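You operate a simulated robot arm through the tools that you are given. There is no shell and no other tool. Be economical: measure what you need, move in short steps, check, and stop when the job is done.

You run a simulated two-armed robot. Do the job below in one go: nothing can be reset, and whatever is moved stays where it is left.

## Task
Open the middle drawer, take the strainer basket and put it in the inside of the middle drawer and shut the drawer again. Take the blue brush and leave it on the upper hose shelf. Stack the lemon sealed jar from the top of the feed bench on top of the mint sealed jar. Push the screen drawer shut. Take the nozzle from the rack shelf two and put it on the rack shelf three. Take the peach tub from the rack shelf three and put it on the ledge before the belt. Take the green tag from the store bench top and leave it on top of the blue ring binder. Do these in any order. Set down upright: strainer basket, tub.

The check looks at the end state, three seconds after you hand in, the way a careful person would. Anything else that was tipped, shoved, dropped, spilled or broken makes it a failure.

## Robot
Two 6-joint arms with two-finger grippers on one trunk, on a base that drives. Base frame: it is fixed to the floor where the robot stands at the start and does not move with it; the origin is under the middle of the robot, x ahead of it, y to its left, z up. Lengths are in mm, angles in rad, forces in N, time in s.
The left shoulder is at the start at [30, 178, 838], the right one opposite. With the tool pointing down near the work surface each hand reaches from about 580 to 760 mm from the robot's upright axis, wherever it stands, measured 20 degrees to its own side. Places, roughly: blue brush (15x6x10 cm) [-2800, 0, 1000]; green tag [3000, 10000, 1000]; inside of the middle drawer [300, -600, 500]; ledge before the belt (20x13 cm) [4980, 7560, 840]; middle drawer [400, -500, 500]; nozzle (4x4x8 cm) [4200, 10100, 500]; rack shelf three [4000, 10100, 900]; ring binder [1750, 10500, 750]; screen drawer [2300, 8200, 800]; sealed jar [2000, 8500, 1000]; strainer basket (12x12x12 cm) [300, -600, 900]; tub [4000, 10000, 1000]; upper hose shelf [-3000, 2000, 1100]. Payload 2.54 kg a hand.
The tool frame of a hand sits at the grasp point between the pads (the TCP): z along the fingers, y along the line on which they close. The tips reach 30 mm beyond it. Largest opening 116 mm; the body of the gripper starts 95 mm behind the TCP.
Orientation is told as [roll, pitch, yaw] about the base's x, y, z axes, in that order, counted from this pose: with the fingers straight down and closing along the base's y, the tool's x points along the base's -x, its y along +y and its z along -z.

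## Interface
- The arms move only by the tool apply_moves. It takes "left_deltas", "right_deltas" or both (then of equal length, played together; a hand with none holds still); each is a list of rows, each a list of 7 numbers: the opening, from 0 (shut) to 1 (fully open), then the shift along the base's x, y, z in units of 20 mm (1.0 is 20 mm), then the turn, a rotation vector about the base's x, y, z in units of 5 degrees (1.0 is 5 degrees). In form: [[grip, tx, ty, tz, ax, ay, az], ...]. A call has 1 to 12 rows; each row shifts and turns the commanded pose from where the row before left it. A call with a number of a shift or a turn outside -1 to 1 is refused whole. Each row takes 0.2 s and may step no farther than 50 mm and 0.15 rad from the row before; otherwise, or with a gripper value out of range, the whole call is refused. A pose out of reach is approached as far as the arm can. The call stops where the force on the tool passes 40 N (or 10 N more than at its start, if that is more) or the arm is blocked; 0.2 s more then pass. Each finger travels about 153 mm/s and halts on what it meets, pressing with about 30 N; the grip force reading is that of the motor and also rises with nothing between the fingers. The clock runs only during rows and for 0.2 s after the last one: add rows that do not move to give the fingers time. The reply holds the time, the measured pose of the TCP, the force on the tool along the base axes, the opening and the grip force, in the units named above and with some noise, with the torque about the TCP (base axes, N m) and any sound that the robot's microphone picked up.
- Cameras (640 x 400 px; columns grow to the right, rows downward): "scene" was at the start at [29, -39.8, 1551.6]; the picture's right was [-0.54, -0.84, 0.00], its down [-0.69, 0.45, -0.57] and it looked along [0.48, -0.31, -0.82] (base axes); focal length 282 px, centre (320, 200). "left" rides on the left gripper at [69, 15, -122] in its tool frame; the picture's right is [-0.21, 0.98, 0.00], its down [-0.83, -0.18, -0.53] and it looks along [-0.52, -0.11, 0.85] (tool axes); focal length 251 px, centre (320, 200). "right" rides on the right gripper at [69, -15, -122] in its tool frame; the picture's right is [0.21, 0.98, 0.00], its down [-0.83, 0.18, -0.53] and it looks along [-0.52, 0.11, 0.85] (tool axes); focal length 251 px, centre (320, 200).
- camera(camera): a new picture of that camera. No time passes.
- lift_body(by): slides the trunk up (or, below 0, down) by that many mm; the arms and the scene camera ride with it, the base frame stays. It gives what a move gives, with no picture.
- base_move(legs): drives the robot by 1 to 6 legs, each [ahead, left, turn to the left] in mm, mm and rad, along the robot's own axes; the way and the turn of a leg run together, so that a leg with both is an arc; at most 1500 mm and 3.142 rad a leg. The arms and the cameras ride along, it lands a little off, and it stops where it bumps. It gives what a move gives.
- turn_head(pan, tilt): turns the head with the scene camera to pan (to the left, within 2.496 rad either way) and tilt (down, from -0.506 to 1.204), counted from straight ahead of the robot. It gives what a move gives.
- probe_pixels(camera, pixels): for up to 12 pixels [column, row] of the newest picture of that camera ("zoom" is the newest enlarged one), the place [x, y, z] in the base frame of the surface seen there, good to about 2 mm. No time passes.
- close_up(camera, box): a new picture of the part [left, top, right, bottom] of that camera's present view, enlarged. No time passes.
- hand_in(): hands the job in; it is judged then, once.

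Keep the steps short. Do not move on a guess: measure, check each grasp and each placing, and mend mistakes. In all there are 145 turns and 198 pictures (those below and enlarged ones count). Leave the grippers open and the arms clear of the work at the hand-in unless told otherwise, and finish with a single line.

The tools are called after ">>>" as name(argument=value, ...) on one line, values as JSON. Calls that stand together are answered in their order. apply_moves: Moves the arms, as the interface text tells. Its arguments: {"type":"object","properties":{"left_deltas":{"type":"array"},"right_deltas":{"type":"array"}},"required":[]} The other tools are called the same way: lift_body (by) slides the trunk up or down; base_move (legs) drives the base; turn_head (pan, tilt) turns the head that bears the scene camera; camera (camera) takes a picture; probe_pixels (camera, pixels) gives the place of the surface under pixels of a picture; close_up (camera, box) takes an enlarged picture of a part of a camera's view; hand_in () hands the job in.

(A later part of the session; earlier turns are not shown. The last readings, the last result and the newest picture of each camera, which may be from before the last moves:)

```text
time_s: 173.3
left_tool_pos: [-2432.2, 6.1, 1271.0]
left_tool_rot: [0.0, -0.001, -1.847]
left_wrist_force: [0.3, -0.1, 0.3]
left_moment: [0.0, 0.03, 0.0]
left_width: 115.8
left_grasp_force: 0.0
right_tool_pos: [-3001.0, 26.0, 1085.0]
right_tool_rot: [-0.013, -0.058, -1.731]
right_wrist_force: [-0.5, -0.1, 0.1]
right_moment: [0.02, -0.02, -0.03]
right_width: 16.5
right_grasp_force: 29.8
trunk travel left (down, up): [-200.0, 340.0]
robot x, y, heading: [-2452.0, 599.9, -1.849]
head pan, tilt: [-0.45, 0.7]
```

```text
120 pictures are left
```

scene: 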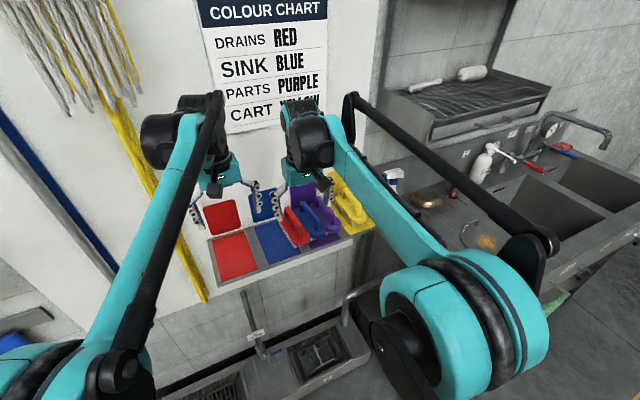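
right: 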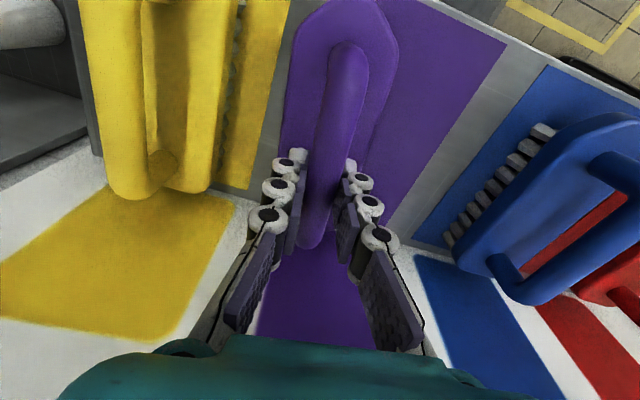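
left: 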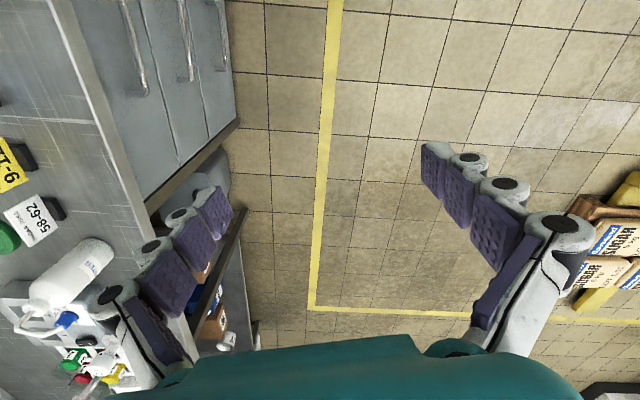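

I lift it 20 mm, shift 41 mm right along the shelf, straighten it, set it down, release and rise; then move over the blue brush.

>>> apply_moves(right_deltas=[[0, 0, 0, 1, 0, 0, 0], [0, 0.7, -0.1, 0, 0, 0, -0.5], [0, 0.7, -0.1, 0, 0, 0, -0.5], [0, 0.66, -0.07, 0, 0, 0, -0.4], [0, 0, 0, -0.9, 0, 0, 0], [0.3, 0, 0, 0, 0, 0, 0], [0.34, 0, 0, 0, 0, 0, 0], [0.34, 0, 0, 1, 0, 0, 0], [0.34, 0, 0, 1, 0, 0, 0], [0.34, 0, 0, 1, 0, 0, 0], [0.34, 0, 0, 1, 0, 0, 0]])

>>> apply_moves(right_deltas=[[0.34, 0.98, -0.27, 0, 0, 0, 0], [0.34, 0.98, -0.27, 0, 0, 0, 0], [0.34, 0.98, -0.27, 0, 0, 0, 0], [0.34, 0.98, -0.27, 0, 0, 0, 0], [0.34, 0.98, -0.27, 0, 0, 0, 0], [0.34, 0.98, -0.27, 0, 0, 0, 0], [0.34, 0.98, -0.27, 0, 0, 0, 0]])

>>> camera(camera="right")

>>> camera(camera="scene")

```text
time_s: 175.7
left_tool_pos: [-2431.2, 5.1, 1272.3]
left_tool_rot: [-0.001, -0.001, -1.848]
left_wrist_force: [0.6, -0.2, 0.2]
left_moment: [-0.04, 0.0, -0.02]
left_width: 116.1
left_grasp_force: 0.1
right_tool_pos: [-2957.8, 22.4, 1168.4]
right_tool_rot: [-0.011, -0.058, -1.85]
right_wrist_force: [-0.6, 0.0, -0.5]
right_moment: [-0.03, -0.01, 0.02]
right_width: 39.7
right_grasp_force: 0.1
trunk travel left (down, up): [-200.0, 340.0]
robot x, y, heading: [-2450.3, 603.4, -1.856]
head pan, tilt: [-0.45, 0.7]
```

```text
time_s: 177.3
left_tool_pos: [-2431.9, 5.3, 1271.2]
left_tool_rot: [0.003, -0.003, -1.848]
left_wrist_force: [0.0, 0.3, 0.9]
left_moment: [-0.01, -0.02, 0.0]
left_width: 116.0
left_grasp_force: 0.1
right_tool_pos: [-2822.5, -14.9, 1166.7]
right_tool_rot: [-0.012, -0.058, -1.851]
right_wrist_force: [0.0, 0.7, -0.4]
right_moment: [-0.01, -0.01, 0.0]
right_width: 39.5
right_grasp_force: 0.2
trunk travel left (down, up): [-200.0, 340.0]
robot x, y, heading: [-2450.6, 603.9, -1.853]
head pan, tilt: [-0.45, 0.7]
```

```text
119 pictures are left
```

right: 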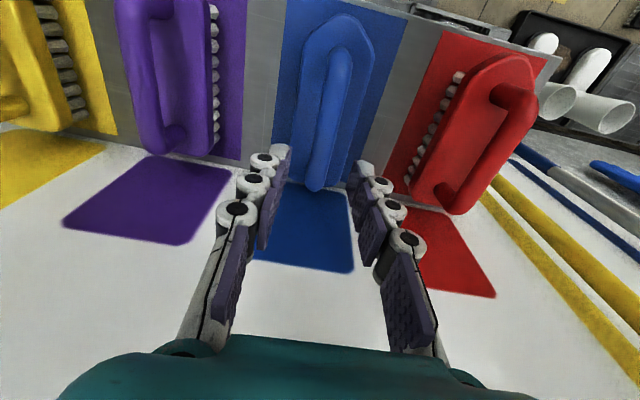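

```text
118 pictures are left
```

scene: 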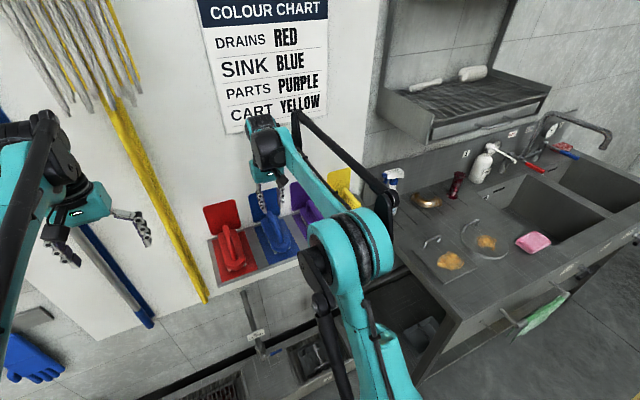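

All mats are matched again. Now I take the blue brush: descend, grip, lift 100 mm.

>>> apply_moves(right_deltas=[[0.34, 0, -0.1, -0.81, 0, 0, 0], [0.34, 0, -0.1, -0.81, 0, 0, 0], [0.34, 0, 0, -0.81, 0, 0, 0], [0.34, 0, 0, -0.81, 0, 0, 0], [0.34, 0, 0, -0.81, 0, 0, 0], [0.1, 0, 0, 0, 0, 0, 0], [0, 0, 0, 0, 0, 0, 0], [0, 0, 0, 0, 0, 0, 0], [0, 0, 0, 1, 0, 0, 0], [0, 0, 0, 1, 0, 0, 0], [0, 0, 0, 1, 0, 0, 0], [0, 0, 0, 1, 0, 0, 0]])

>>> base_move(legs=[[-350, 0, 0]])

>>> camera(camera="right")

>>> turn_head(pan=-1.8, tilt=0.5)

>>> camera(camera="scene")

```text
time_s: 179.9
left_tool_pos: [-2432.3, 5.6, 1272.5]
left_tool_rot: [0.0, -0.004, -1.848]
left_wrist_force: [0.5, -0.9, -0.3]
left_moment: [-0.04, 0.01, 0.01]
left_width: 115.9
left_grasp_force: 0.1
right_tool_pos: [-2823.8, -20.8, 1167.2]
right_tool_rot: [-0.013, -0.06, -1.852]
right_wrist_force: [-0.9, 0.6, -1.8]
right_moment: [-0.03, 0.02, 0.01]
right_width: 16.9
right_grasp_force: 30.0
trunk travel left (down, up): [-200.0, 340.0]
robot x, y, heading: [-2449.6, 604.4, -1.846]
head pan, tilt: [-0.45, 0.7]
```

```text
time_s: 182.2
left_tool_pos: [-2336.5, 338.5, 1270.4]
left_tool_rot: [0.0, -0.002, -1.85]
left_wrist_force: [-0.3, 0.3, 0.1]
left_moment: [-0.02, 0.01, 0.01]
left_width: 116.0
left_grasp_force: 0.1
right_tool_pos: [-2728.5, 314.5, 1167.7]
right_tool_rot: [-0.011, -0.058, -1.852]
right_wrist_force: [0.9, 0.9, -1.2]
right_moment: [-0.03, 0.01, 0.0]
right_width: 17.0
right_grasp_force: 30.5
trunk travel left (down, up): [-200.0, 340.0]
robot x, y, heading: [-2353.8, 936.3, -1.846]
head pan, tilt: [-0.45, 0.7]
```

```text
117 pictures are left
```

right: 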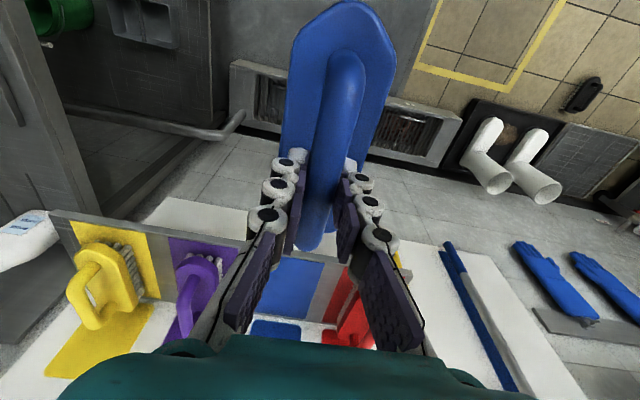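

```text
time_s: 183.7
left_tool_pos: [-2337.0, 337.5, 1272.1]
left_tool_rot: [-0.001, -0.004, -1.85]
left_wrist_force: [0.3, 0.5, -0.9]
left_moment: [-0.04, 0.03, 0.01]
left_width: 116.1
left_grasp_force: 0.1
right_tool_pos: [-2729.0, 315.0, 1166.7]
right_tool_rot: [-0.011, -0.059, -1.852]
right_wrist_force: [0.3, 0.4, -1.9]
right_moment: [-0.01, -0.03, -0.02]
right_width: 16.9
right_grasp_force: 30.0
trunk travel left (down, up): [-200.0, 340.0]
robot x, y, heading: [-2353.7, 937.3, -1.848]
head pan, tilt: [-1.799, 0.499]
```

```text
116 pictures are left
```

scene: 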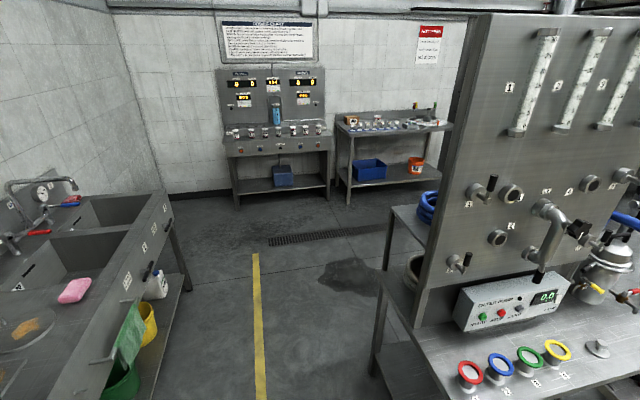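

I probe the hose shelves behind the panel, the sink bench corner and the bench edge.

>>> probe_pixels(camera="scene", pixels=[[410, 215], [427, 205], [395, 290], [380, 345], [445, 180], [420, 330], [170, 200], [190, 290], [470, 60], [425, 240], [400, 390], [350, 275]])

>>> close_up(camera="scene", box=[360, 140, 520, 400])

```text
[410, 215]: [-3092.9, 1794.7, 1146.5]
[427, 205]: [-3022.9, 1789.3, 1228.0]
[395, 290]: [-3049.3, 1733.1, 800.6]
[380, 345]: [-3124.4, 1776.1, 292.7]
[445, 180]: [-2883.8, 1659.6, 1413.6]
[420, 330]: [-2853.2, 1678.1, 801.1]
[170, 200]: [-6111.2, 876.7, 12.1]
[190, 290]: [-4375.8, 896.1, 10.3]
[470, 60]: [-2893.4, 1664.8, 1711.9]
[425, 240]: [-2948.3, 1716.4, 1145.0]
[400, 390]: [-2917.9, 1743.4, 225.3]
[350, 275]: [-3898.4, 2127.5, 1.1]
```

```text
1.54 times, centred on (440, 270) of scene
```

zoom: 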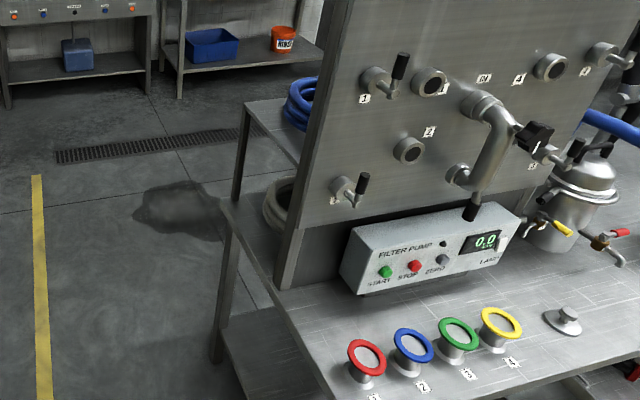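

Upper hose shelf is at z≈1146 behind the panel, reached from the west. I raise the trunk, turn to face it (heading ≈-0.28), back through the gap and shift left, staying 250 mm short, then look.

>>> lift_body(by=180)

>>> base_move(legs=[[0, 0, 1.568], [-1200, 0, 0], [-560, 0, 0], [0, 704, 0]])

>>> turn_head(pan=0.1, tilt=0.6)

>>> camera(camera="scene")

```text
time_s: 185.7
left_tool_pos: [-2336.1, 339.6, 1450.5]
left_tool_rot: [-0.001, -0.001, -1.851]
left_wrist_force: [0.5, 0.2, 1.3]
left_moment: [-0.01, 0.01, 0.01]
left_width: 116.1
left_grasp_force: 0.1
right_tool_pos: [-2729.0, 313.1, 1347.8]
right_tool_rot: [-0.012, -0.059, -1.852]
right_wrist_force: [0.1, -0.3, -1.5]
right_moment: [0.0, -0.01, 0.0]
right_width: 16.6
right_grasp_force: 29.9
trunk travel left (down, up): [-380.0, 160.0]
robot x, y, heading: [-2354.4, 937.1, -1.85]
head pan, tilt: [-1.799, 0.499]
```

```text
time_s: 201.9
left_tool_pos: [-3277.3, 2093.2, 1450.5]
left_tool_rot: [0.0, -0.001, -0.263]
left_wrist_force: [-0.2, -0.4, 0.6]
left_moment: [0.04, -0.01, 0.01]
left_width: 115.8
left_grasp_force: 0.0
right_tool_pos: [-3245.7, 1702.4, 1345.2]
right_tool_rot: [-0.014, -0.059, -0.264]
right_wrist_force: [-0.2, 1.0, -1.2]
right_moment: [-0.01, 0.0, -0.01]
right_width: 16.4
right_grasp_force: 30.0
trunk travel left (down, up): [-380.0, 160.0]
robot x, y, heading: [-3873.3, 2065.9, -0.266]
head pan, tilt: [-1.799, 0.499]
```

```text
time_s: 203.8
left_tool_pos: [-3276.8, 2092.4, 1449.9]
left_tool_rot: [0.0, -0.003, -0.26]
left_wrist_force: [-0.2, 0.7, 0.5]
left_moment: [0.0, -0.02, -0.01]
left_width: 116.1
left_grasp_force: 0.2
right_tool_pos: [-3244.6, 1702.3, 1346.6]
right_tool_rot: [-0.014, -0.058, -0.265]
right_wrist_force: [-0.1, -0.5, -2.2]
right_moment: [0.0, 0.02, 0.01]
right_width: 16.1
right_grasp_force: 29.7
trunk travel left (down, up): [-380.0, 160.0]
robot x, y, heading: [-3873.0, 2063.5, -0.266]
head pan, tilt: [0.099, 0.6]
```

```text
114 pictures are left
```

scene: 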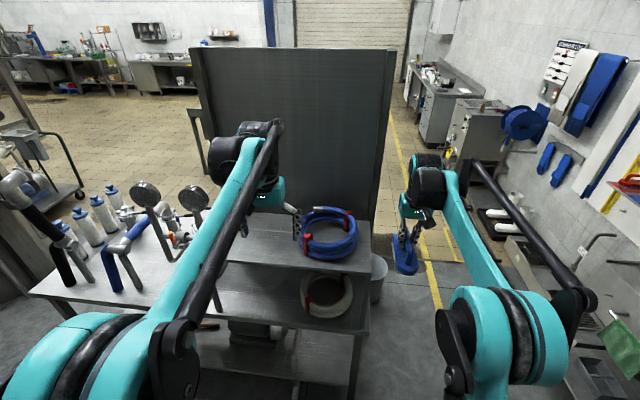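

I see the shelf with the blue coil at (328,235); free space to its left at (262,245). I probe.

>>> probe_pixels(camera="scene", pixels=[[262, 245], [245, 255], [230, 250], [280, 262], [280, 220], [328, 215], [303, 235], [355, 235], [328, 255], [368, 225], [270, 205], [215, 160]])

>>> close_up(camera="scene", box=[190, 140, 400, 330])

```text
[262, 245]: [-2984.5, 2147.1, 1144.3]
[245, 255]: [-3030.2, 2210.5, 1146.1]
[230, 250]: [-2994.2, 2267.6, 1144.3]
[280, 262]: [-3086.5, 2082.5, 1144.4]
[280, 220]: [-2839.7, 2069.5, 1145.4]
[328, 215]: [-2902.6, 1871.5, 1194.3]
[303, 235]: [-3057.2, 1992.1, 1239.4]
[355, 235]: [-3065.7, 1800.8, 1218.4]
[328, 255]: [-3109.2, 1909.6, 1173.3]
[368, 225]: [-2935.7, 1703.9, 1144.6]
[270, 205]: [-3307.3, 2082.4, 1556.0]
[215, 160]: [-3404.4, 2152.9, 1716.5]
```

```text
2.11 times, centred on (295, 235) of scene
```

zoom: 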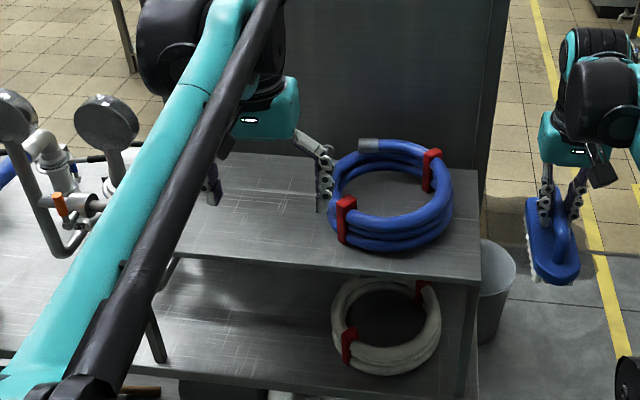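

Free shelf spot around [-2985,2150]. I check clearance of the bench's lower-left parts before driving there.

>>> turn_head(pan=0.6, tilt=0.8)

>>> camera(camera="scene")

>>> probe_pixels(camera="scene", pixels=[[200, 200], [150, 150], [250, 150], [330, 160], [100, 200], [60, 120], [420, 200], [450, 240], [30, 60], [300, 100]])

```text
time_s: 204.7
left_tool_pos: [-3277.4, 2093.5, 1450.8]
left_tool_rot: [0.0, -0.001, -0.262]
left_wrist_force: [0.6, 1.1, 0.6]
left_moment: [0.0, 0.02, 0.01]
left_width: 115.9
left_grasp_force: 0.1
right_tool_pos: [-3245.8, 1702.9, 1345.5]
right_tool_rot: [-0.013, -0.06, -0.262]
right_wrist_force: [-1.0, 0.8, -2.2]
right_moment: [-0.01, -0.03, -0.01]
right_width: 16.3
right_grasp_force: 30.1
trunk travel left (down, up): [-380.0, 160.0]
robot x, y, heading: [-3875.7, 2064.8, -0.261]
head pan, tilt: [0.6, 0.799]
```

```text
112 pictures are left
```

scene: 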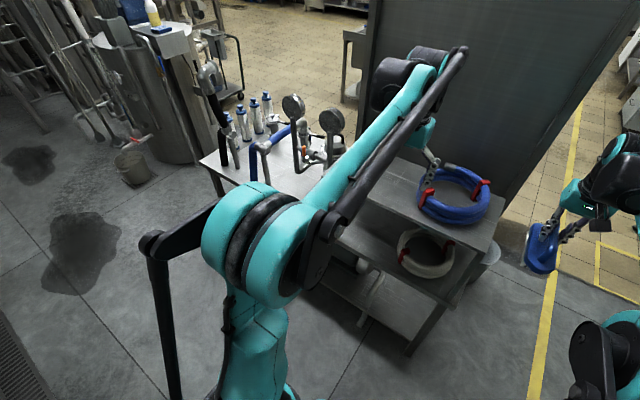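

```text
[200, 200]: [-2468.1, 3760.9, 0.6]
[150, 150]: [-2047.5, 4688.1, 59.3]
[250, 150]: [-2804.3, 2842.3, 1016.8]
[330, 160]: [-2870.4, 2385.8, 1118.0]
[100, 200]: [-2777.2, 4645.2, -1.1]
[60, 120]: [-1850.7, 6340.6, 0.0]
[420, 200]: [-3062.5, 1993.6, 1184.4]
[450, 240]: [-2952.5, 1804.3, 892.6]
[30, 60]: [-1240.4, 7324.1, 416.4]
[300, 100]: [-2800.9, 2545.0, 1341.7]
```

Floor is free. I raise 60 mm more, shift left 378 and ahead 150, then carry the brush left along the shelf.

>>> lift_body(by=60)

>>> base_move(legs=[[0, 380, 0], [140, 0, 0]])

>>> apply_moves(right_deltas=[[0, 0.26, 0.96, 0, 0, 0, 0], [0, 0.26, 0.96, 0, 0, 0, 0], [0, 0.26, 0.96, 0, 0, 0, 0], [0, 0.26, 0.96, 0, 0, 0, 0], [0, 0.26, 0.96, 0, 0, 0, 0], [0, 0.26, 0.96, 0, 0, 0, 0]])

>>> turn_head(pan=-0.1, tilt=0.9)

>>> camera(camera="scene")

>>> camera(camera="right")

```text
time_s: 205.7
left_tool_pos: [-3277.5, 2093.4, 1511.1]
left_tool_rot: [0.0, -0.002, -0.262]
left_wrist_force: [0.5, -0.2, -1.2]
left_moment: [-0.03, 0.02, 0.0]
left_width: 116.1
left_grasp_force: 0.0
right_tool_pos: [-3244.7, 1701.9, 1405.5]
right_tool_rot: [-0.012, -0.055, -0.263]
right_wrist_force: [0.2, -0.5, -1.0]
right_moment: [0.01, 0.01, 0.02]
right_width: 16.5
right_grasp_force: 29.7
trunk travel left (down, up): [-440.0, 100.0]
robot x, y, heading: [-3871.5, 2061.2, -0.26]
head pan, tilt: [0.6, 0.799]
```

```text
time_s: 209.1
left_tool_pos: [-3043.5, 2425.0, 1512.3]
left_tool_rot: [0.0, -0.004, -0.262]
left_wrist_force: [-1.0, -0.4, -0.2]
left_moment: [-0.05, 0.0, 0.02]
left_width: 116.2
left_grasp_force: 0.0
right_tool_pos: [-3010.8, 2034.4, 1408.4]
right_tool_rot: [-0.013, -0.059, -0.264]
right_wrist_force: [-0.3, 1.1, -2.1]
right_moment: [-0.01, -0.01, 0.0]
right_width: 16.5
right_grasp_force: 29.8
trunk travel left (down, up): [-440.0, 100.0]
robot x, y, heading: [-3636.3, 2395.1, -0.262]
head pan, tilt: [0.6, 0.799]
```

```text
time_s: 210.5
left_tool_pos: [-3041.6, 2424.3, 1512.5]
left_tool_rot: [0.0, -0.002, -0.261]
left_wrist_force: [0.5, 0.2, 0.5]
left_moment: [0.0, 0.01, -0.01]
left_width: 116.2
left_grasp_force: 0.0
right_tool_pos: [-2976.5, 2149.4, 1405.5]
right_tool_rot: [-0.009, -0.057, -0.263]
right_wrist_force: [0.0, 0.3, -1.6]
right_moment: [-0.01, 0.01, -0.01]
right_width: 16.4
right_grasp_force: 29.7
trunk travel left (down, up): [-440.0, 100.0]
robot x, y, heading: [-3638.6, 2398.0, -0.262]
head pan, tilt: [0.6, 0.799]
```

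```text
time_s: 211.5
left_tool_pos: [-3041.0, 2424.4, 1510.7]
left_tool_rot: [0.0, -0.002, -0.262]
left_wrist_force: [-0.3, 1.0, -0.1]
left_moment: [0.02, 0.01, 0.0]
left_width: 116.0
left_grasp_force: 0.0
right_tool_pos: [-2977.3, 2148.8, 1406.0]
right_tool_rot: [-0.013, -0.059, -0.264]
right_wrist_force: [0.3, 0.3, -1.2]
right_moment: [-0.02, -0.03, -0.01]
right_width: 16.5
right_grasp_force: 30.1
trunk travel left (down, up): [-440.0, 100.0]
robot x, y, heading: [-3638.7, 2394.5, -0.259]
head pan, tilt: [-0.099, 0.901]
```

```text
111 pictures are left
```

scene: 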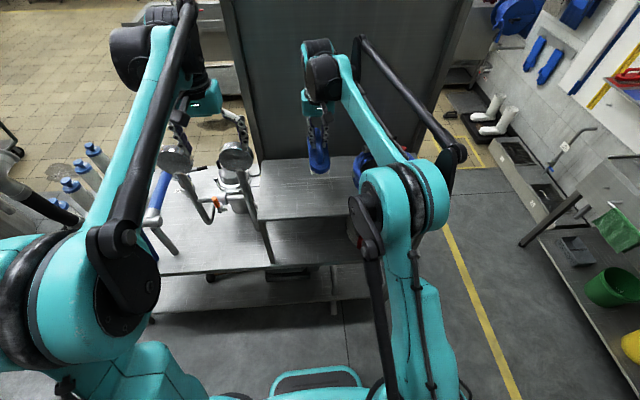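

```text
110 pictures are left
```

right: 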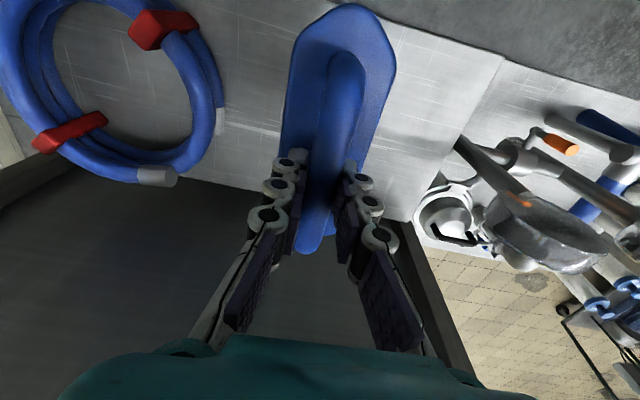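

The brush is over free shelf. I lower ~172 mm and check contact.

>>> apply_moves(right_deltas=[[0, 0, 0, -1, 0, 0, 0], [0, 0, 0, -1, 0, 0, 0], [0, 0, 0, -1, 0, 0, 0], [0, 0, 0, -1, 0, 0, 0], [0, 0, 0, -1, 0, 0, 0], [0, 0, 0, -1, 0, 0, 0], [0, 0, 0, -1, 0, 0, 0], [0, 0, 0, -1, 0, 0, 0], [0, 0, 0, -0.5, 0, 0, 0], [0, 0, 0, -0.2, 0, 0, 0]])

>>> camera(camera="right")

```text
time_s: 213.7
left_tool_pos: [-3041.0, 2425.1, 1512.5]
left_tool_rot: [0.001, -0.002, -0.261]
left_wrist_force: [0.4, -0.1, 0.2]
left_moment: [-0.01, 0.0, 0.01]
left_width: 116.1
left_grasp_force: 0.1
right_tool_pos: [-2977.3, 2148.7, 1232.9]
right_tool_rot: [-0.012, -0.058, -0.263]
right_wrist_force: [-0.1, 0.5, -1.0]
right_moment: [0.0, 0.01, 0.0]
right_width: 16.5
right_grasp_force: 29.9
trunk travel left (down, up): [-440.0, 100.0]
robot x, y, heading: [-3636.6, 2396.8, -0.263]
head pan, tilt: [-0.099, 0.901]
```

```text
109 pictures are left
```

right: 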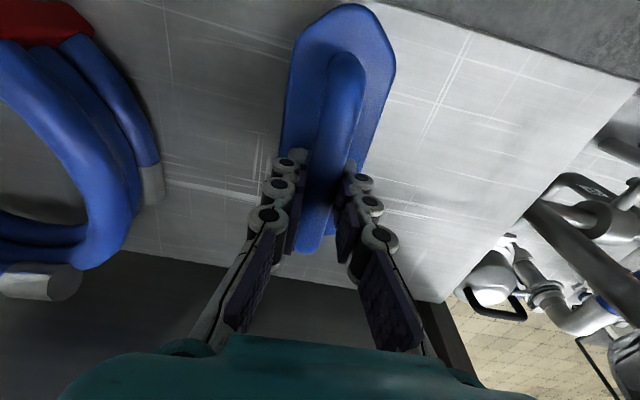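

>>> probe_pixels(camera="right", pixels=[[400, 8], [500, 38], [345, 10], [300, 60], [395, 70], [310, 245], [230, 20]])

```text
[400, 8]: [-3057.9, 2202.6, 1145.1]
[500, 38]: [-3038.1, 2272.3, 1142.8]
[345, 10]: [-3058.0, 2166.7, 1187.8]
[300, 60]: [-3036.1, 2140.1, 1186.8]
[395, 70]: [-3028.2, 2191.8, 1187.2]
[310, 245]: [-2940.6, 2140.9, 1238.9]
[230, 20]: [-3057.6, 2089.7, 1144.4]
```

The outer end is only ~10 mm from the shelf edge. I raise 10 mm, move 45 mm inward, set it down, release and rise.

>>> apply_moves(right_deltas=[[0, 0, 0, 0.5, 0, 0, 0], [0, 0.72, -0.2, 0, 0, 0, 0], [0, 0.72, -0.2, 0, 0, 0, 0], [0, 0.72, -0.2, 0, 0, 0, 0], [0, 0, 0, -0.5, 0, 0, 0], [0, 0, 0, -0.12, 0, 0, 0]])

>>> apply_moves(right_deltas=[[0.2, 0, 0, 0, 0, 0, 0], [0.34, 0, 0, 0, 0, 0, 0], [0.34, 0, 0, 0.5, 0, 0, 0], [0.34, 0, 0, 1, 0, 0, 0], [0.34, 0, 0, 1, 0, 0, 0], [0.34, 0, 0, 1, 0, 0, 0], [0.34, 0, 0, 1, 0, 0, 0], [0.34, 0, 0, 1, 0, 0, 0], [0.34, 0, 0, 1, 0, 0, 0]])

>>> camera(camera="right")

```text
time_s: 215.1
left_tool_pos: [-3042.0, 2425.5, 1511.2]
left_tool_rot: [0.0, -0.001, -0.261]
left_wrist_force: [-0.2, 0.3, 0.5]
left_moment: [0.01, 0.02, 0.0]
left_width: 116.0
left_grasp_force: 0.1
right_tool_pos: [-2935.0, 2135.2, 1230.8]
right_tool_rot: [-0.014, -0.059, -0.263]
right_wrist_force: [0.3, -0.2, -2.2]
right_moment: [-0.01, 0.0, -0.01]
right_width: 16.3
right_grasp_force: 30.2
trunk travel left (down, up): [-440.0, 100.0]
robot x, y, heading: [-3638.4, 2398.7, -0.263]
head pan, tilt: [-0.099, 0.901]
```

```text
time_s: 217.1
left_tool_pos: [-3042.3, 2424.4, 1512.4]
left_tool_rot: [0.001, -0.002, -0.261]
left_wrist_force: [1.1, 0.3, 0.2]
left_moment: [-0.02, 0.04, 0.01]
left_width: 116.2
left_grasp_force: 0.1
right_tool_pos: [-2934.1, 2134.6, 1360.8]
right_tool_rot: [-0.012, -0.058, -0.265]
right_wrist_force: [-0.4, -0.5, 0.2]
right_moment: [0.0, -0.01, 0.01]
right_width: 39.5
right_grasp_force: 0.0
trunk travel left (down, up): [-440.0, 100.0]
robot x, y, heading: [-3641.2, 2394.5, -0.263]
head pan, tilt: [-0.099, 0.901]
```

```text
108 pictures are left
```

right: 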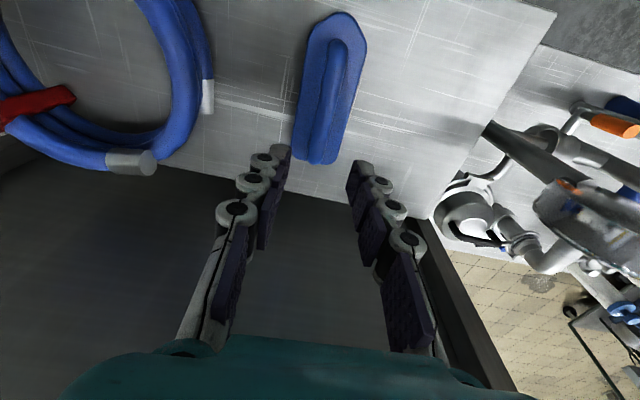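

The brush lies on the upper hose shelf. Task two done. I back off and look north and north-east for the route to the far area.

>>> base_move(legs=[[-350, 0, 0]])

>>> turn_head(pan=1.1, tilt=0.3)

>>> camera(camera="scene")

>>> probe_pixels(camera="scene", pixels=[[320, 200], [400, 180], [450, 200], [250, 220], [300, 160], [500, 160], [420, 140], [360, 130], [200, 200], [480, 260], [320, 250], [550, 130]])

```text
time_s: 219.4
left_tool_pos: [-3384.9, 2514.2, 1511.5]
left_tool_rot: [0.0, -0.001, -0.267]
left_wrist_force: [0.3, 0.5, 0.0]
left_moment: [-0.01, 0.01, -0.01]
left_width: 115.7
left_grasp_force: 0.0
right_tool_pos: [-3279.8, 2224.1, 1360.5]
right_tool_rot: [-0.013, -0.057, -0.27]
right_wrist_force: [0.3, -0.2, 0.0]
right_moment: [0.01, -0.01, -0.02]
right_width: 39.3
right_grasp_force: 0.0
trunk travel left (down, up): [-440.0, 100.0]
robot x, y, heading: [-3983.4, 2488.8, -0.266]
head pan, tilt: [-0.099, 0.901]
```

```text
time_s: 220.8
left_tool_pos: [-3386.0, 2513.7, 1511.2]
left_tool_rot: [0.0, -0.001, -0.266]
left_wrist_force: [-0.1, 0.7, -0.4]
left_moment: [0.03, 0.03, -0.02]
left_width: 115.8
left_grasp_force: 0.0
right_tool_pos: [-3280.2, 2224.5, 1361.1]
right_tool_rot: [-0.012, -0.058, -0.27]
right_wrist_force: [0.5, -0.8, -0.6]
right_moment: [0.01, 0.0, -0.02]
right_width: 39.6
right_grasp_force: 0.0
trunk travel left (down, up): [-440.0, 100.0]
robot x, y, heading: [-3983.1, 2492.4, -0.269]
head pan, tilt: [1.1, 0.3]
```

```text
107 pictures are left
```

scene: 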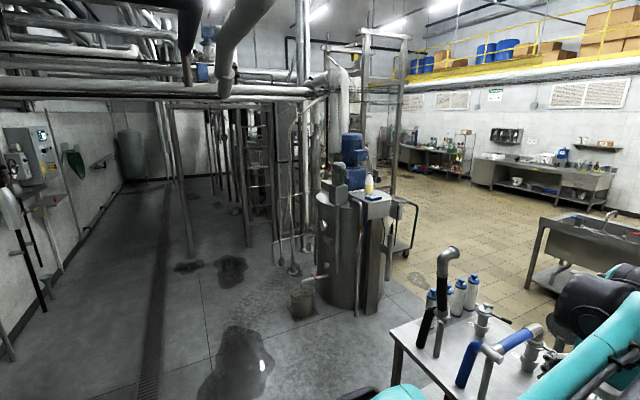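

```text
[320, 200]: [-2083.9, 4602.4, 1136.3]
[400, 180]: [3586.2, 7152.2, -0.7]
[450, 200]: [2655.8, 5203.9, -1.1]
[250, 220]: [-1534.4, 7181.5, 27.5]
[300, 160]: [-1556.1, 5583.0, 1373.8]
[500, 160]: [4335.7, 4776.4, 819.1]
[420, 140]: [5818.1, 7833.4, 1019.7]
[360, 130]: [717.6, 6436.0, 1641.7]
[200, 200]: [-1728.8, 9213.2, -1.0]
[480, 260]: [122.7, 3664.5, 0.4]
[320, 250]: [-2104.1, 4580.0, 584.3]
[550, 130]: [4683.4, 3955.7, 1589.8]
```

Open floor between the bench end and the vat. I lower the trunk and drive via [-2500,3720] to about [200,3600].

>>> lift_body(by=-250)

>>> base_move(legs=[[0, 0, 0.959], [1500, 0, 0], [427, 0, 0], [0, 0, -0.736], [1500, 0, 0], [1200, 0, 0]])

>>> turn_head(pan=0.9, tilt=0.2)

>>> camera(camera="scene")

>>> probe_pixels(camera="scene", pixels=[[320, 230], [400, 230], [480, 230], [250, 230], [320, 180], [400, 180], [480, 180], [560, 180], [250, 180], [600, 230], [350, 150], [450, 150]])

```text
time_s: 223.4
left_tool_pos: [-3385.2, 2514.4, 1261.8]
left_tool_rot: [0.0, -0.003, -0.267]
left_wrist_force: [0.4, 0.0, -0.4]
left_moment: [0.01, 0.01, -0.02]
left_width: 116.0
left_grasp_force: 0.0
right_tool_pos: [-3280.6, 2223.5, 1111.6]
right_tool_rot: [-0.013, -0.06, -0.27]
right_wrist_force: [-0.1, -1.1, 0.1]
right_moment: [-0.01, 0.01, 0.0]
right_width: 39.3
right_grasp_force: 0.1
trunk travel left (down, up): [-190.0, 350.0]
robot x, y, heading: [-3984.4, 2489.8, -0.264]
head pan, tilt: [1.1, 0.3]
```

```text
time_s: 231.4
left_tool_pos: [-2741.2, 3673.8, 1260.2]
left_tool_rot: [0.003, 0.003, 0.569]
left_wrist_force: [1.3, 0.7, -1.1]
left_moment: [-0.08, 0.06, 0.01]
left_width: 116.0
left_grasp_force: 0.0
right_tool_pos: [-2455.6, 3557.8, 1108.8]
right_tool_rot: [-0.011, -0.054, 0.567]
right_wrist_force: [-0.2, 0.3, 0.0]
right_moment: [0.01, 0.09, 0.01]
right_width: 39.2
right_grasp_force: 0.2
trunk travel left (down, up): [-190.0, 350.0]
robot x, y, heading: [-3123.0, 3209.2, 0.564]
head pan, tilt: [1.1, 0.3]
stopped in leg 2: the robot was blocked; the commanded pose is now the measured one
```

```text
time_s: 232.1
left_tool_pos: [-2744.8, 3671.2, 1261.6]
left_tool_rot: [0.001, -0.001, 0.569]
left_wrist_force: [-0.8, -0.2, 0.6]
left_moment: [0.02, -0.01, 0.01]
left_width: 116.0
left_grasp_force: 0.0
right_tool_pos: [-2458.5, 3555.6, 1112.6]
right_tool_rot: [-0.011, -0.058, 0.568]
right_wrist_force: [-1.1, 1.2, -0.4]
right_moment: [0.01, 0.0, -0.01]
right_width: 39.1
right_grasp_force: 0.1
trunk travel left (down, up): [-190.0, 350.0]
robot x, y, heading: [-3127.2, 3211.4, 0.575]
head pan, tilt: [0.901, 0.201]
```

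```text
106 pictures are left
```

scene: 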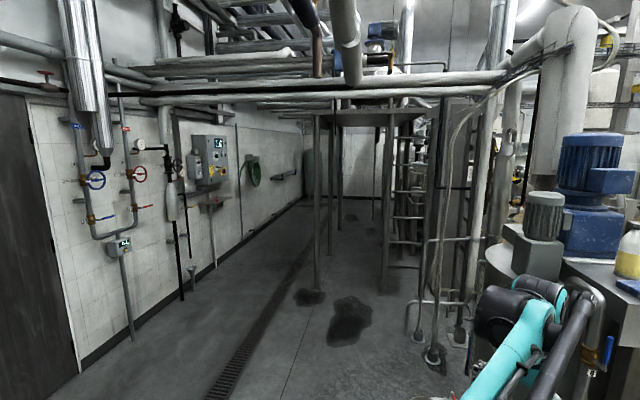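

```text
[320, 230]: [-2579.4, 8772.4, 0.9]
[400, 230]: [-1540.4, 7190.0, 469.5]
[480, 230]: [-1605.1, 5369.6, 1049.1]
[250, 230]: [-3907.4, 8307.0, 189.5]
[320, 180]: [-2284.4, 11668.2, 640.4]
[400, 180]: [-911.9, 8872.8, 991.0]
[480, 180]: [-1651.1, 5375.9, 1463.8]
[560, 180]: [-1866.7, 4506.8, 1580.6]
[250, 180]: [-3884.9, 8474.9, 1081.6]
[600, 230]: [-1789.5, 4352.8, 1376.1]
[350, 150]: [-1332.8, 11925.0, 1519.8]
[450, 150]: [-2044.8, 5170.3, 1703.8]
```

I was blocked. I look to the right and down to see what I touch.

>>> turn_head(pan=-0.6, tilt=0.9)

>>> camera(camera="scene")

>>> turn_head(pan=0.3, tilt=0.9)

>>> camera(camera="scene")

```text
time_s: 233.7
left_tool_pos: [-2745.4, 3672.3, 1261.7]
left_tool_rot: [0.0, -0.001, 0.567]
left_wrist_force: [-0.2, 0.1, -0.3]
left_moment: [0.02, 0.0, 0.0]
left_width: 116.1
left_grasp_force: 0.1
right_tool_pos: [-2457.9, 3556.0, 1112.3]
right_tool_rot: [-0.013, -0.057, 0.567]
right_wrist_force: [0.1, -0.7, -0.1]
right_moment: [0.05, 0.02, -0.01]
right_width: 39.3
right_grasp_force: 0.0
trunk travel left (down, up): [-190.0, 350.0]
robot x, y, heading: [-3126.0, 3212.7, 0.565]
head pan, tilt: [-0.6, 0.901]
```

```text
105 pictures are left
```

scene: 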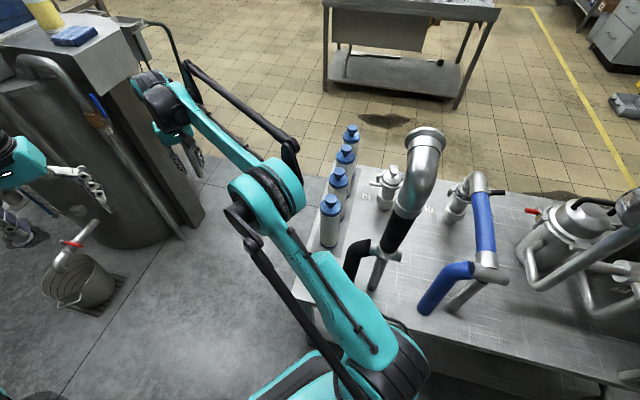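

```text
time_s: 234.9
left_tool_pos: [-2743.5, 3670.8, 1261.4]
left_tool_rot: [0.001, -0.001, 0.569]
left_wrist_force: [0.1, 0.4, -0.3]
left_moment: [-0.03, 0.01, 0.0]
left_width: 116.1
left_grasp_force: 0.0
right_tool_pos: [-2458.8, 3558.0, 1111.8]
right_tool_rot: [-0.012, -0.057, 0.567]
right_wrist_force: [-0.2, -0.2, 0.4]
right_moment: [-0.04, -0.01, 0.0]
right_width: 39.5
right_grasp_force: 0.1
trunk travel left (down, up): [-190.0, 350.0]
robot x, y, heading: [-3122.9, 3207.8, 0.569]
head pan, tilt: [0.3, 0.901]
```

```text
104 pictures are left
```

scene: 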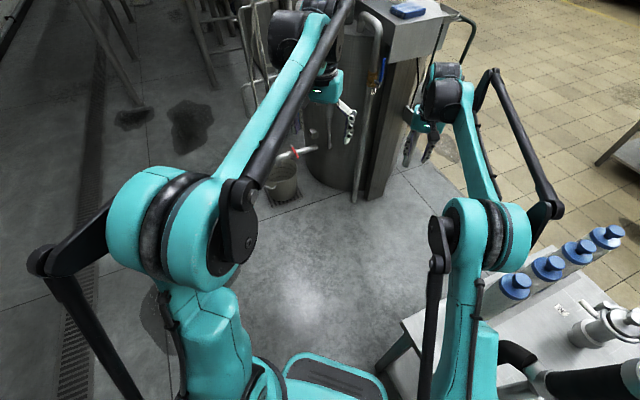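

The base's right front touches the bench end. I probe the corner, the bucket and vat to plan the passage.

>>> probe_pixels(camera="scene", pixels=[[408, 322], [380, 370], [285, 195], [375, 190], [350, 195], [560, 210], [620, 210], [515, 285], [420, 200], [600, 230]])

```text
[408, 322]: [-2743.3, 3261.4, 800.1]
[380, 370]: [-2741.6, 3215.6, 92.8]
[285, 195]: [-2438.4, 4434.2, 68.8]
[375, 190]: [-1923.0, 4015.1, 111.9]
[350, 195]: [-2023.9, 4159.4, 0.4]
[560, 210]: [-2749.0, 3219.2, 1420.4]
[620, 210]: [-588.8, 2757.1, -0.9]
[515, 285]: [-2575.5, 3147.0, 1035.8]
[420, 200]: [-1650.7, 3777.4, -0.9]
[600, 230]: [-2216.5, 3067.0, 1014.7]
```

Gap is ~950 mm wide. I back 60, shift left 630, turn to heading -0.1 and drive through the middle of the gap.

>>> base_move(legs=[[-70, 0, 0], [0, 640, 0], [0, 0, -0.669], [1500, 0, 0], [700, 0, 0], [1200, 0, 0.5]])

>>> turn_head(pan=0.5, tilt=0.2)

>>> camera(camera="scene")

>>> probe_pixels(camera="scene", pixels=[[320, 230], [400, 230], [480, 230], [250, 230], [320, 180], [400, 180], [480, 180], [560, 180], [250, 180], [200, 230], [350, 150], [450, 150]])

```text
time_s: 257.2
left_tool_pos: [323.2, 3993.8, 1260.8]
left_tool_rot: [0.001, 0.001, 0.376]
left_wrist_force: [0.4, 0.7, -1.0]
left_moment: [-0.01, 0.01, -0.02]
left_width: 115.7
left_grasp_force: 0.1
right_tool_pos: [580.8, 3827.8, 1111.1]
right_tool_rot: [-0.012, -0.058, 0.375]
right_wrist_force: [0.6, 0.0, 0.3]
right_moment: [0.02, -0.01, 0.03]
right_width: 39.5
right_grasp_force: 0.1
trunk travel left (down, up): [-190.0, 350.0]
robot x, y, heading: [-140.0, 3614.4, 0.377]
head pan, tilt: [0.3, 0.901]
```

```text
time_s: 258.3
left_tool_pos: [321.7, 3994.7, 1263.1]
left_tool_rot: [0.0, 0.0, 0.377]
left_wrist_force: [-0.1, 0.5, 0.1]
left_moment: [0.02, 0.01, 0.01]
left_width: 116.0
left_grasp_force: 0.0
right_tool_pos: [580.7, 3826.9, 1111.2]
right_tool_rot: [-0.012, -0.058, 0.376]
right_wrist_force: [-1.1, -0.4, -0.3]
right_moment: [0.02, 0.01, 0.0]
right_width: 39.1
right_grasp_force: 0.0
trunk travel left (down, up): [-190.0, 350.0]
robot x, y, heading: [-140.3, 3614.9, 0.376]
head pan, tilt: [0.499, 0.201]
```

```text
103 pictures are left
```

scene: 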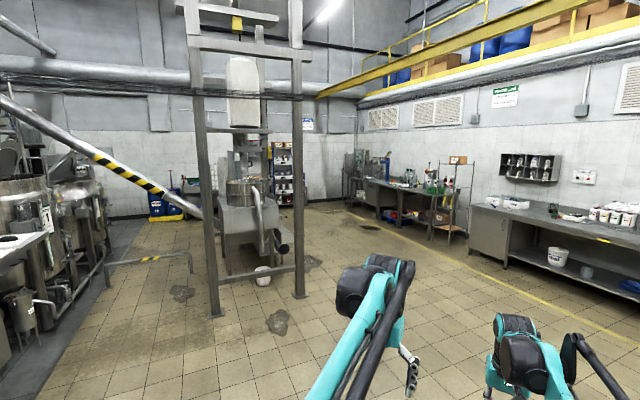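

```text
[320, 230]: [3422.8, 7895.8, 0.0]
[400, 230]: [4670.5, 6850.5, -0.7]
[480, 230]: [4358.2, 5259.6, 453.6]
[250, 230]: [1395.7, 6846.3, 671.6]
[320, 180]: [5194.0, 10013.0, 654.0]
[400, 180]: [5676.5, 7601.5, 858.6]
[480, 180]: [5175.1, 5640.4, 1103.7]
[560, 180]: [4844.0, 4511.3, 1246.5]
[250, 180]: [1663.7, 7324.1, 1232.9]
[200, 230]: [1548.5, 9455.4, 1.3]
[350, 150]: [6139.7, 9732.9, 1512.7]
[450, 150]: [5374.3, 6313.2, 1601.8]
```

I drive to about [3500,6250] and turn north, then look around.

>>> base_move(legs=[[0, 0, 0.247], [1500, 0, 0], [1500, 0, 0], [1450, 0, 0], [0, 0, 0.947]])

>>> turn_head(pan=0.5, tilt=0.3)

>>> camera(camera="scene")

>>> turn_head(pan=-0.6, tilt=0.3)

>>> camera(camera="scene")

```text
time_s: 282.8
left_tool_pos: [3260.6, 6817.5, 1260.8]
left_tool_rot: [-0.002, 0.0, 1.573]
left_wrist_force: [0.1, 0.7, 0.9]
left_moment: [-0.02, -0.01, 0.01]
left_width: 116.1
left_grasp_force: 0.0
right_tool_pos: [3511.1, 6997.0, 1111.8]
right_tool_rot: [-0.012, -0.058, 1.571]
right_wrist_force: [0.3, -0.2, -0.5]
right_moment: [0.0, 0.01, -0.01]
right_width: 39.4
right_grasp_force: 0.1
trunk travel left (down, up): [-190.0, 350.0]
robot x, y, heading: [3443.1, 6244.9, 1.572]
head pan, tilt: [0.499, 0.201]
```

```text
time_s: 283.4
left_tool_pos: [3260.0, 6816.7, 1261.2]
left_tool_rot: [0.001, 0.0, 1.573]
left_wrist_force: [0.5, 0.0, 0.5]
left_moment: [-0.01, 0.01, 0.02]
left_width: 116.0
left_grasp_force: 0.1
right_tool_pos: [3510.6, 6996.9, 1112.2]
right_tool_rot: [-0.012, -0.058, 1.571]
right_wrist_force: [0.7, 0.1, 0.2]
right_moment: [-0.02, 0.02, -0.03]
right_width: 39.3
right_grasp_force: 0.1
trunk travel left (down, up): [-190.0, 350.0]
robot x, y, heading: [3446.3, 6247.0, 1.574]
head pan, tilt: [0.499, 0.3]
```

```text
102 pictures are left
```

scene: 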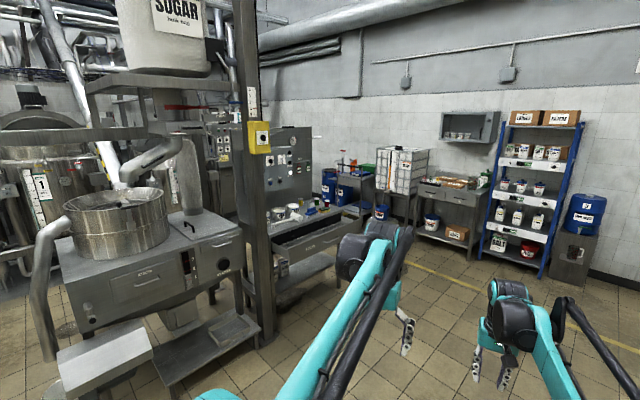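

```text
time_s: 284.8
left_tool_pos: [3260.4, 6816.6, 1261.5]
left_tool_rot: [-0.001, 0.001, 1.575]
left_wrist_force: [0.3, -0.3, 0.2]
left_moment: [0.03, 0.01, -0.03]
left_width: 116.0
left_grasp_force: 0.1
right_tool_pos: [3511.8, 6996.3, 1112.1]
right_tool_rot: [-0.012, -0.057, 1.571]
right_wrist_force: [0.6, 0.7, 0.5]
right_moment: [-0.02, 0.03, 0.0]
right_width: 39.5
right_grasp_force: 0.1
trunk travel left (down, up): [-190.0, 350.0]
robot x, y, heading: [3443.3, 6248.8, 1.579]
head pan, tilt: [-0.6, 0.3]
```

```text
101 pictures are left
```

scene: 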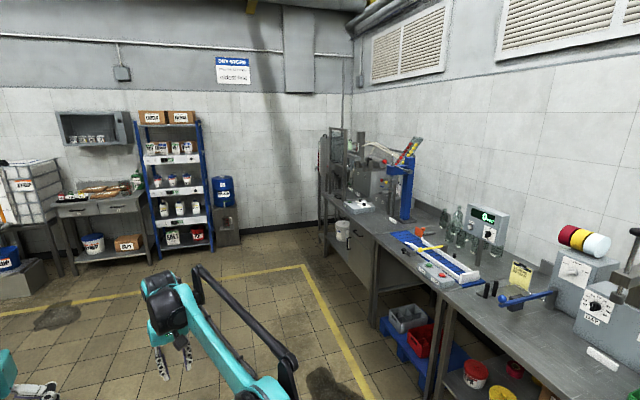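

I zoom on the rack, the belt, and probe their positions.

>>> close_up(camera="scene", box=[120, 100, 250, 270])

>>> probe_pixels(camera="scene", pixels=[[160, 155], [170, 185], [180, 212], [185, 238], [200, 245], [155, 258], [440, 255], [415, 235], [345, 225], [475, 275], [100, 205], [230, 235]])

>>> close_up(camera="scene", box=[330, 180, 500, 320])

>>> turn_head(pan=0.55, tilt=0.4)

>>> close_up(camera="scene", box=[190, 80, 480, 260])

```text
2.35 times, centred on (185, 185) of scene
```

zoom: 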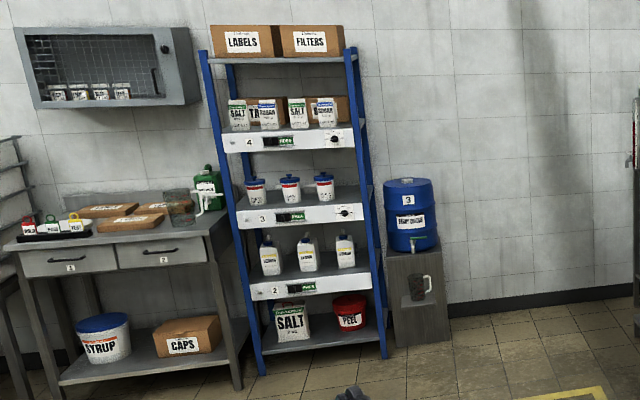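

```text
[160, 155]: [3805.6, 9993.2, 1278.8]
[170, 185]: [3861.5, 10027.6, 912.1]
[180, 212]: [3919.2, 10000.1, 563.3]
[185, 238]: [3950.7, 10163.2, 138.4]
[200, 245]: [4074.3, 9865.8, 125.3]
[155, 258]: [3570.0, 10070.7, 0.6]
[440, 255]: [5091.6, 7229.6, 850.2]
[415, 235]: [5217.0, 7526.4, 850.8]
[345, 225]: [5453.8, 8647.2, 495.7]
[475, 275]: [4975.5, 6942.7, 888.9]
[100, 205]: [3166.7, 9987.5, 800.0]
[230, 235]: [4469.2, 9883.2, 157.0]
```

```text
2.86 times, centred on (415, 250) of scene
```

zoom: 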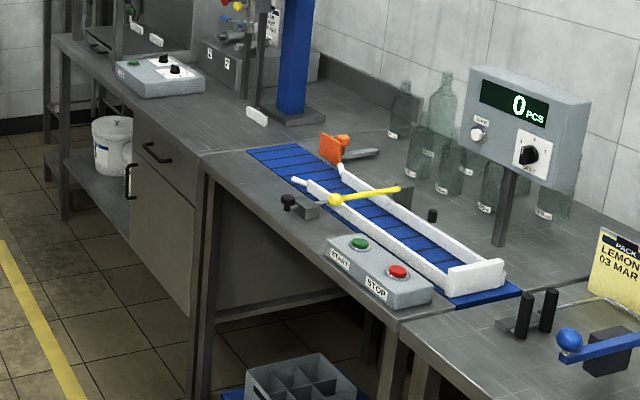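

```text
time_s: 286.1
left_tool_pos: [3260.8, 6817.4, 1262.1]
left_tool_rot: [0.0, 0.001, 1.574]
left_wrist_force: [0.0, 0.5, -0.3]
left_moment: [-0.02, 0.0, -0.01]
left_width: 116.2
left_grasp_force: 0.2
right_tool_pos: [3510.0, 6995.7, 1111.8]
right_tool_rot: [-0.015, -0.056, 1.57]
right_wrist_force: [-0.6, -0.2, 0.2]
right_moment: [0.0, 0.0, -0.01]
right_width: 39.3
right_grasp_force: 0.0
trunk travel left (down, up): [-190.0, 350.0]
robot x, y, heading: [3442.1, 6248.0, 1.575]
head pan, tilt: [0.55, 0.4]
```

```text
2.21 times, centred on (335, 170) of scene
```

zoom: 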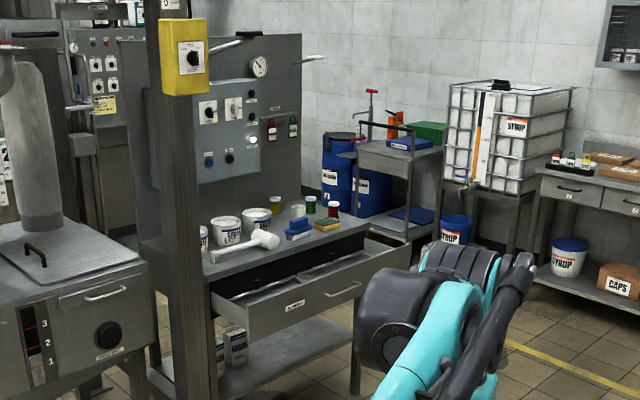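

The rack (shelves 2, 3, 4) is at x≈3850–4250, y≈10000. I drive to [3950,8850] and look at it.

>>> base_move(legs=[[1500, -250, 0], [1100, -250, 0]])

>>> turn_head(pan=0.0, tilt=0.45)

>>> camera(camera="scene")

>>> turn_head(pan=0.7, tilt=0.5)

>>> camera(camera="scene")

```text
refused: leg 1 is longer than a leg can be; nothing moved
```

```text
time_s: 287.1
left_tool_pos: [3260.0, 6817.9, 1261.6]
left_tool_rot: [-0.001, 0.0, 1.576]
left_wrist_force: [-0.8, -0.7, 0.2]
left_moment: [0.03, 0.0, 0.02]
left_width: 116.0
left_grasp_force: 0.0
right_tool_pos: [3511.2, 6996.1, 1111.4]
right_tool_rot: [-0.013, -0.057, 1.571]
right_wrist_force: [-0.4, 0.3, 0.1]
right_moment: [0.05, 0.0, 0.0]
right_width: 39.3
right_grasp_force: 0.0
trunk travel left (down, up): [-190.0, 350.0]
robot x, y, heading: [3442.2, 6247.2, 1.573]
head pan, tilt: [0.0, 0.45]
```

```text
97 pictures are left
```

scene: 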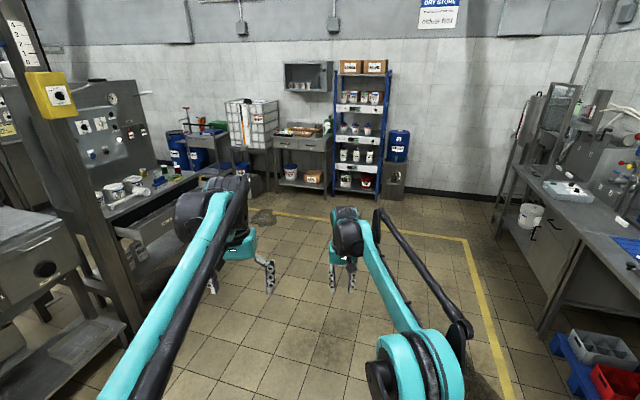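

```text
time_s: 288.2
left_tool_pos: [3260.4, 6816.9, 1261.7]
left_tool_rot: [-0.001, 0.001, 1.574]
left_wrist_force: [0.4, -0.2, 0.5]
left_moment: [0.02, -0.04, 0.0]
left_width: 116.2
left_grasp_force: 0.1
right_tool_pos: [3510.9, 6997.8, 1111.9]
right_tool_rot: [-0.012, -0.057, 1.571]
right_wrist_force: [-0.2, 0.4, 1.1]
right_moment: [-0.03, 0.01, 0.01]
right_width: 39.4
right_grasp_force: 0.0
trunk travel left (down, up): [-190.0, 350.0]
robot x, y, heading: [3445.5, 6250.4, 1.577]
head pan, tilt: [0.7, 0.499]
```

```text
96 pictures are left
```

scene: 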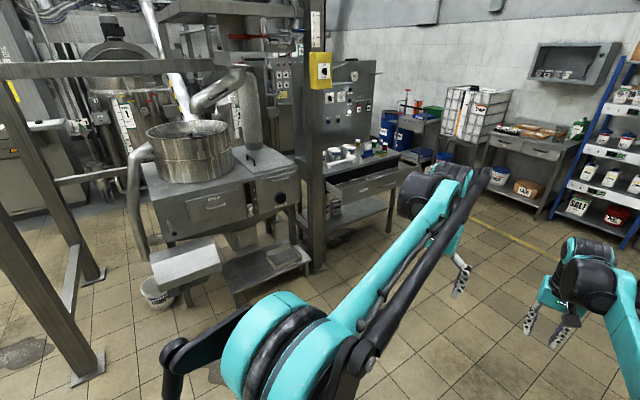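

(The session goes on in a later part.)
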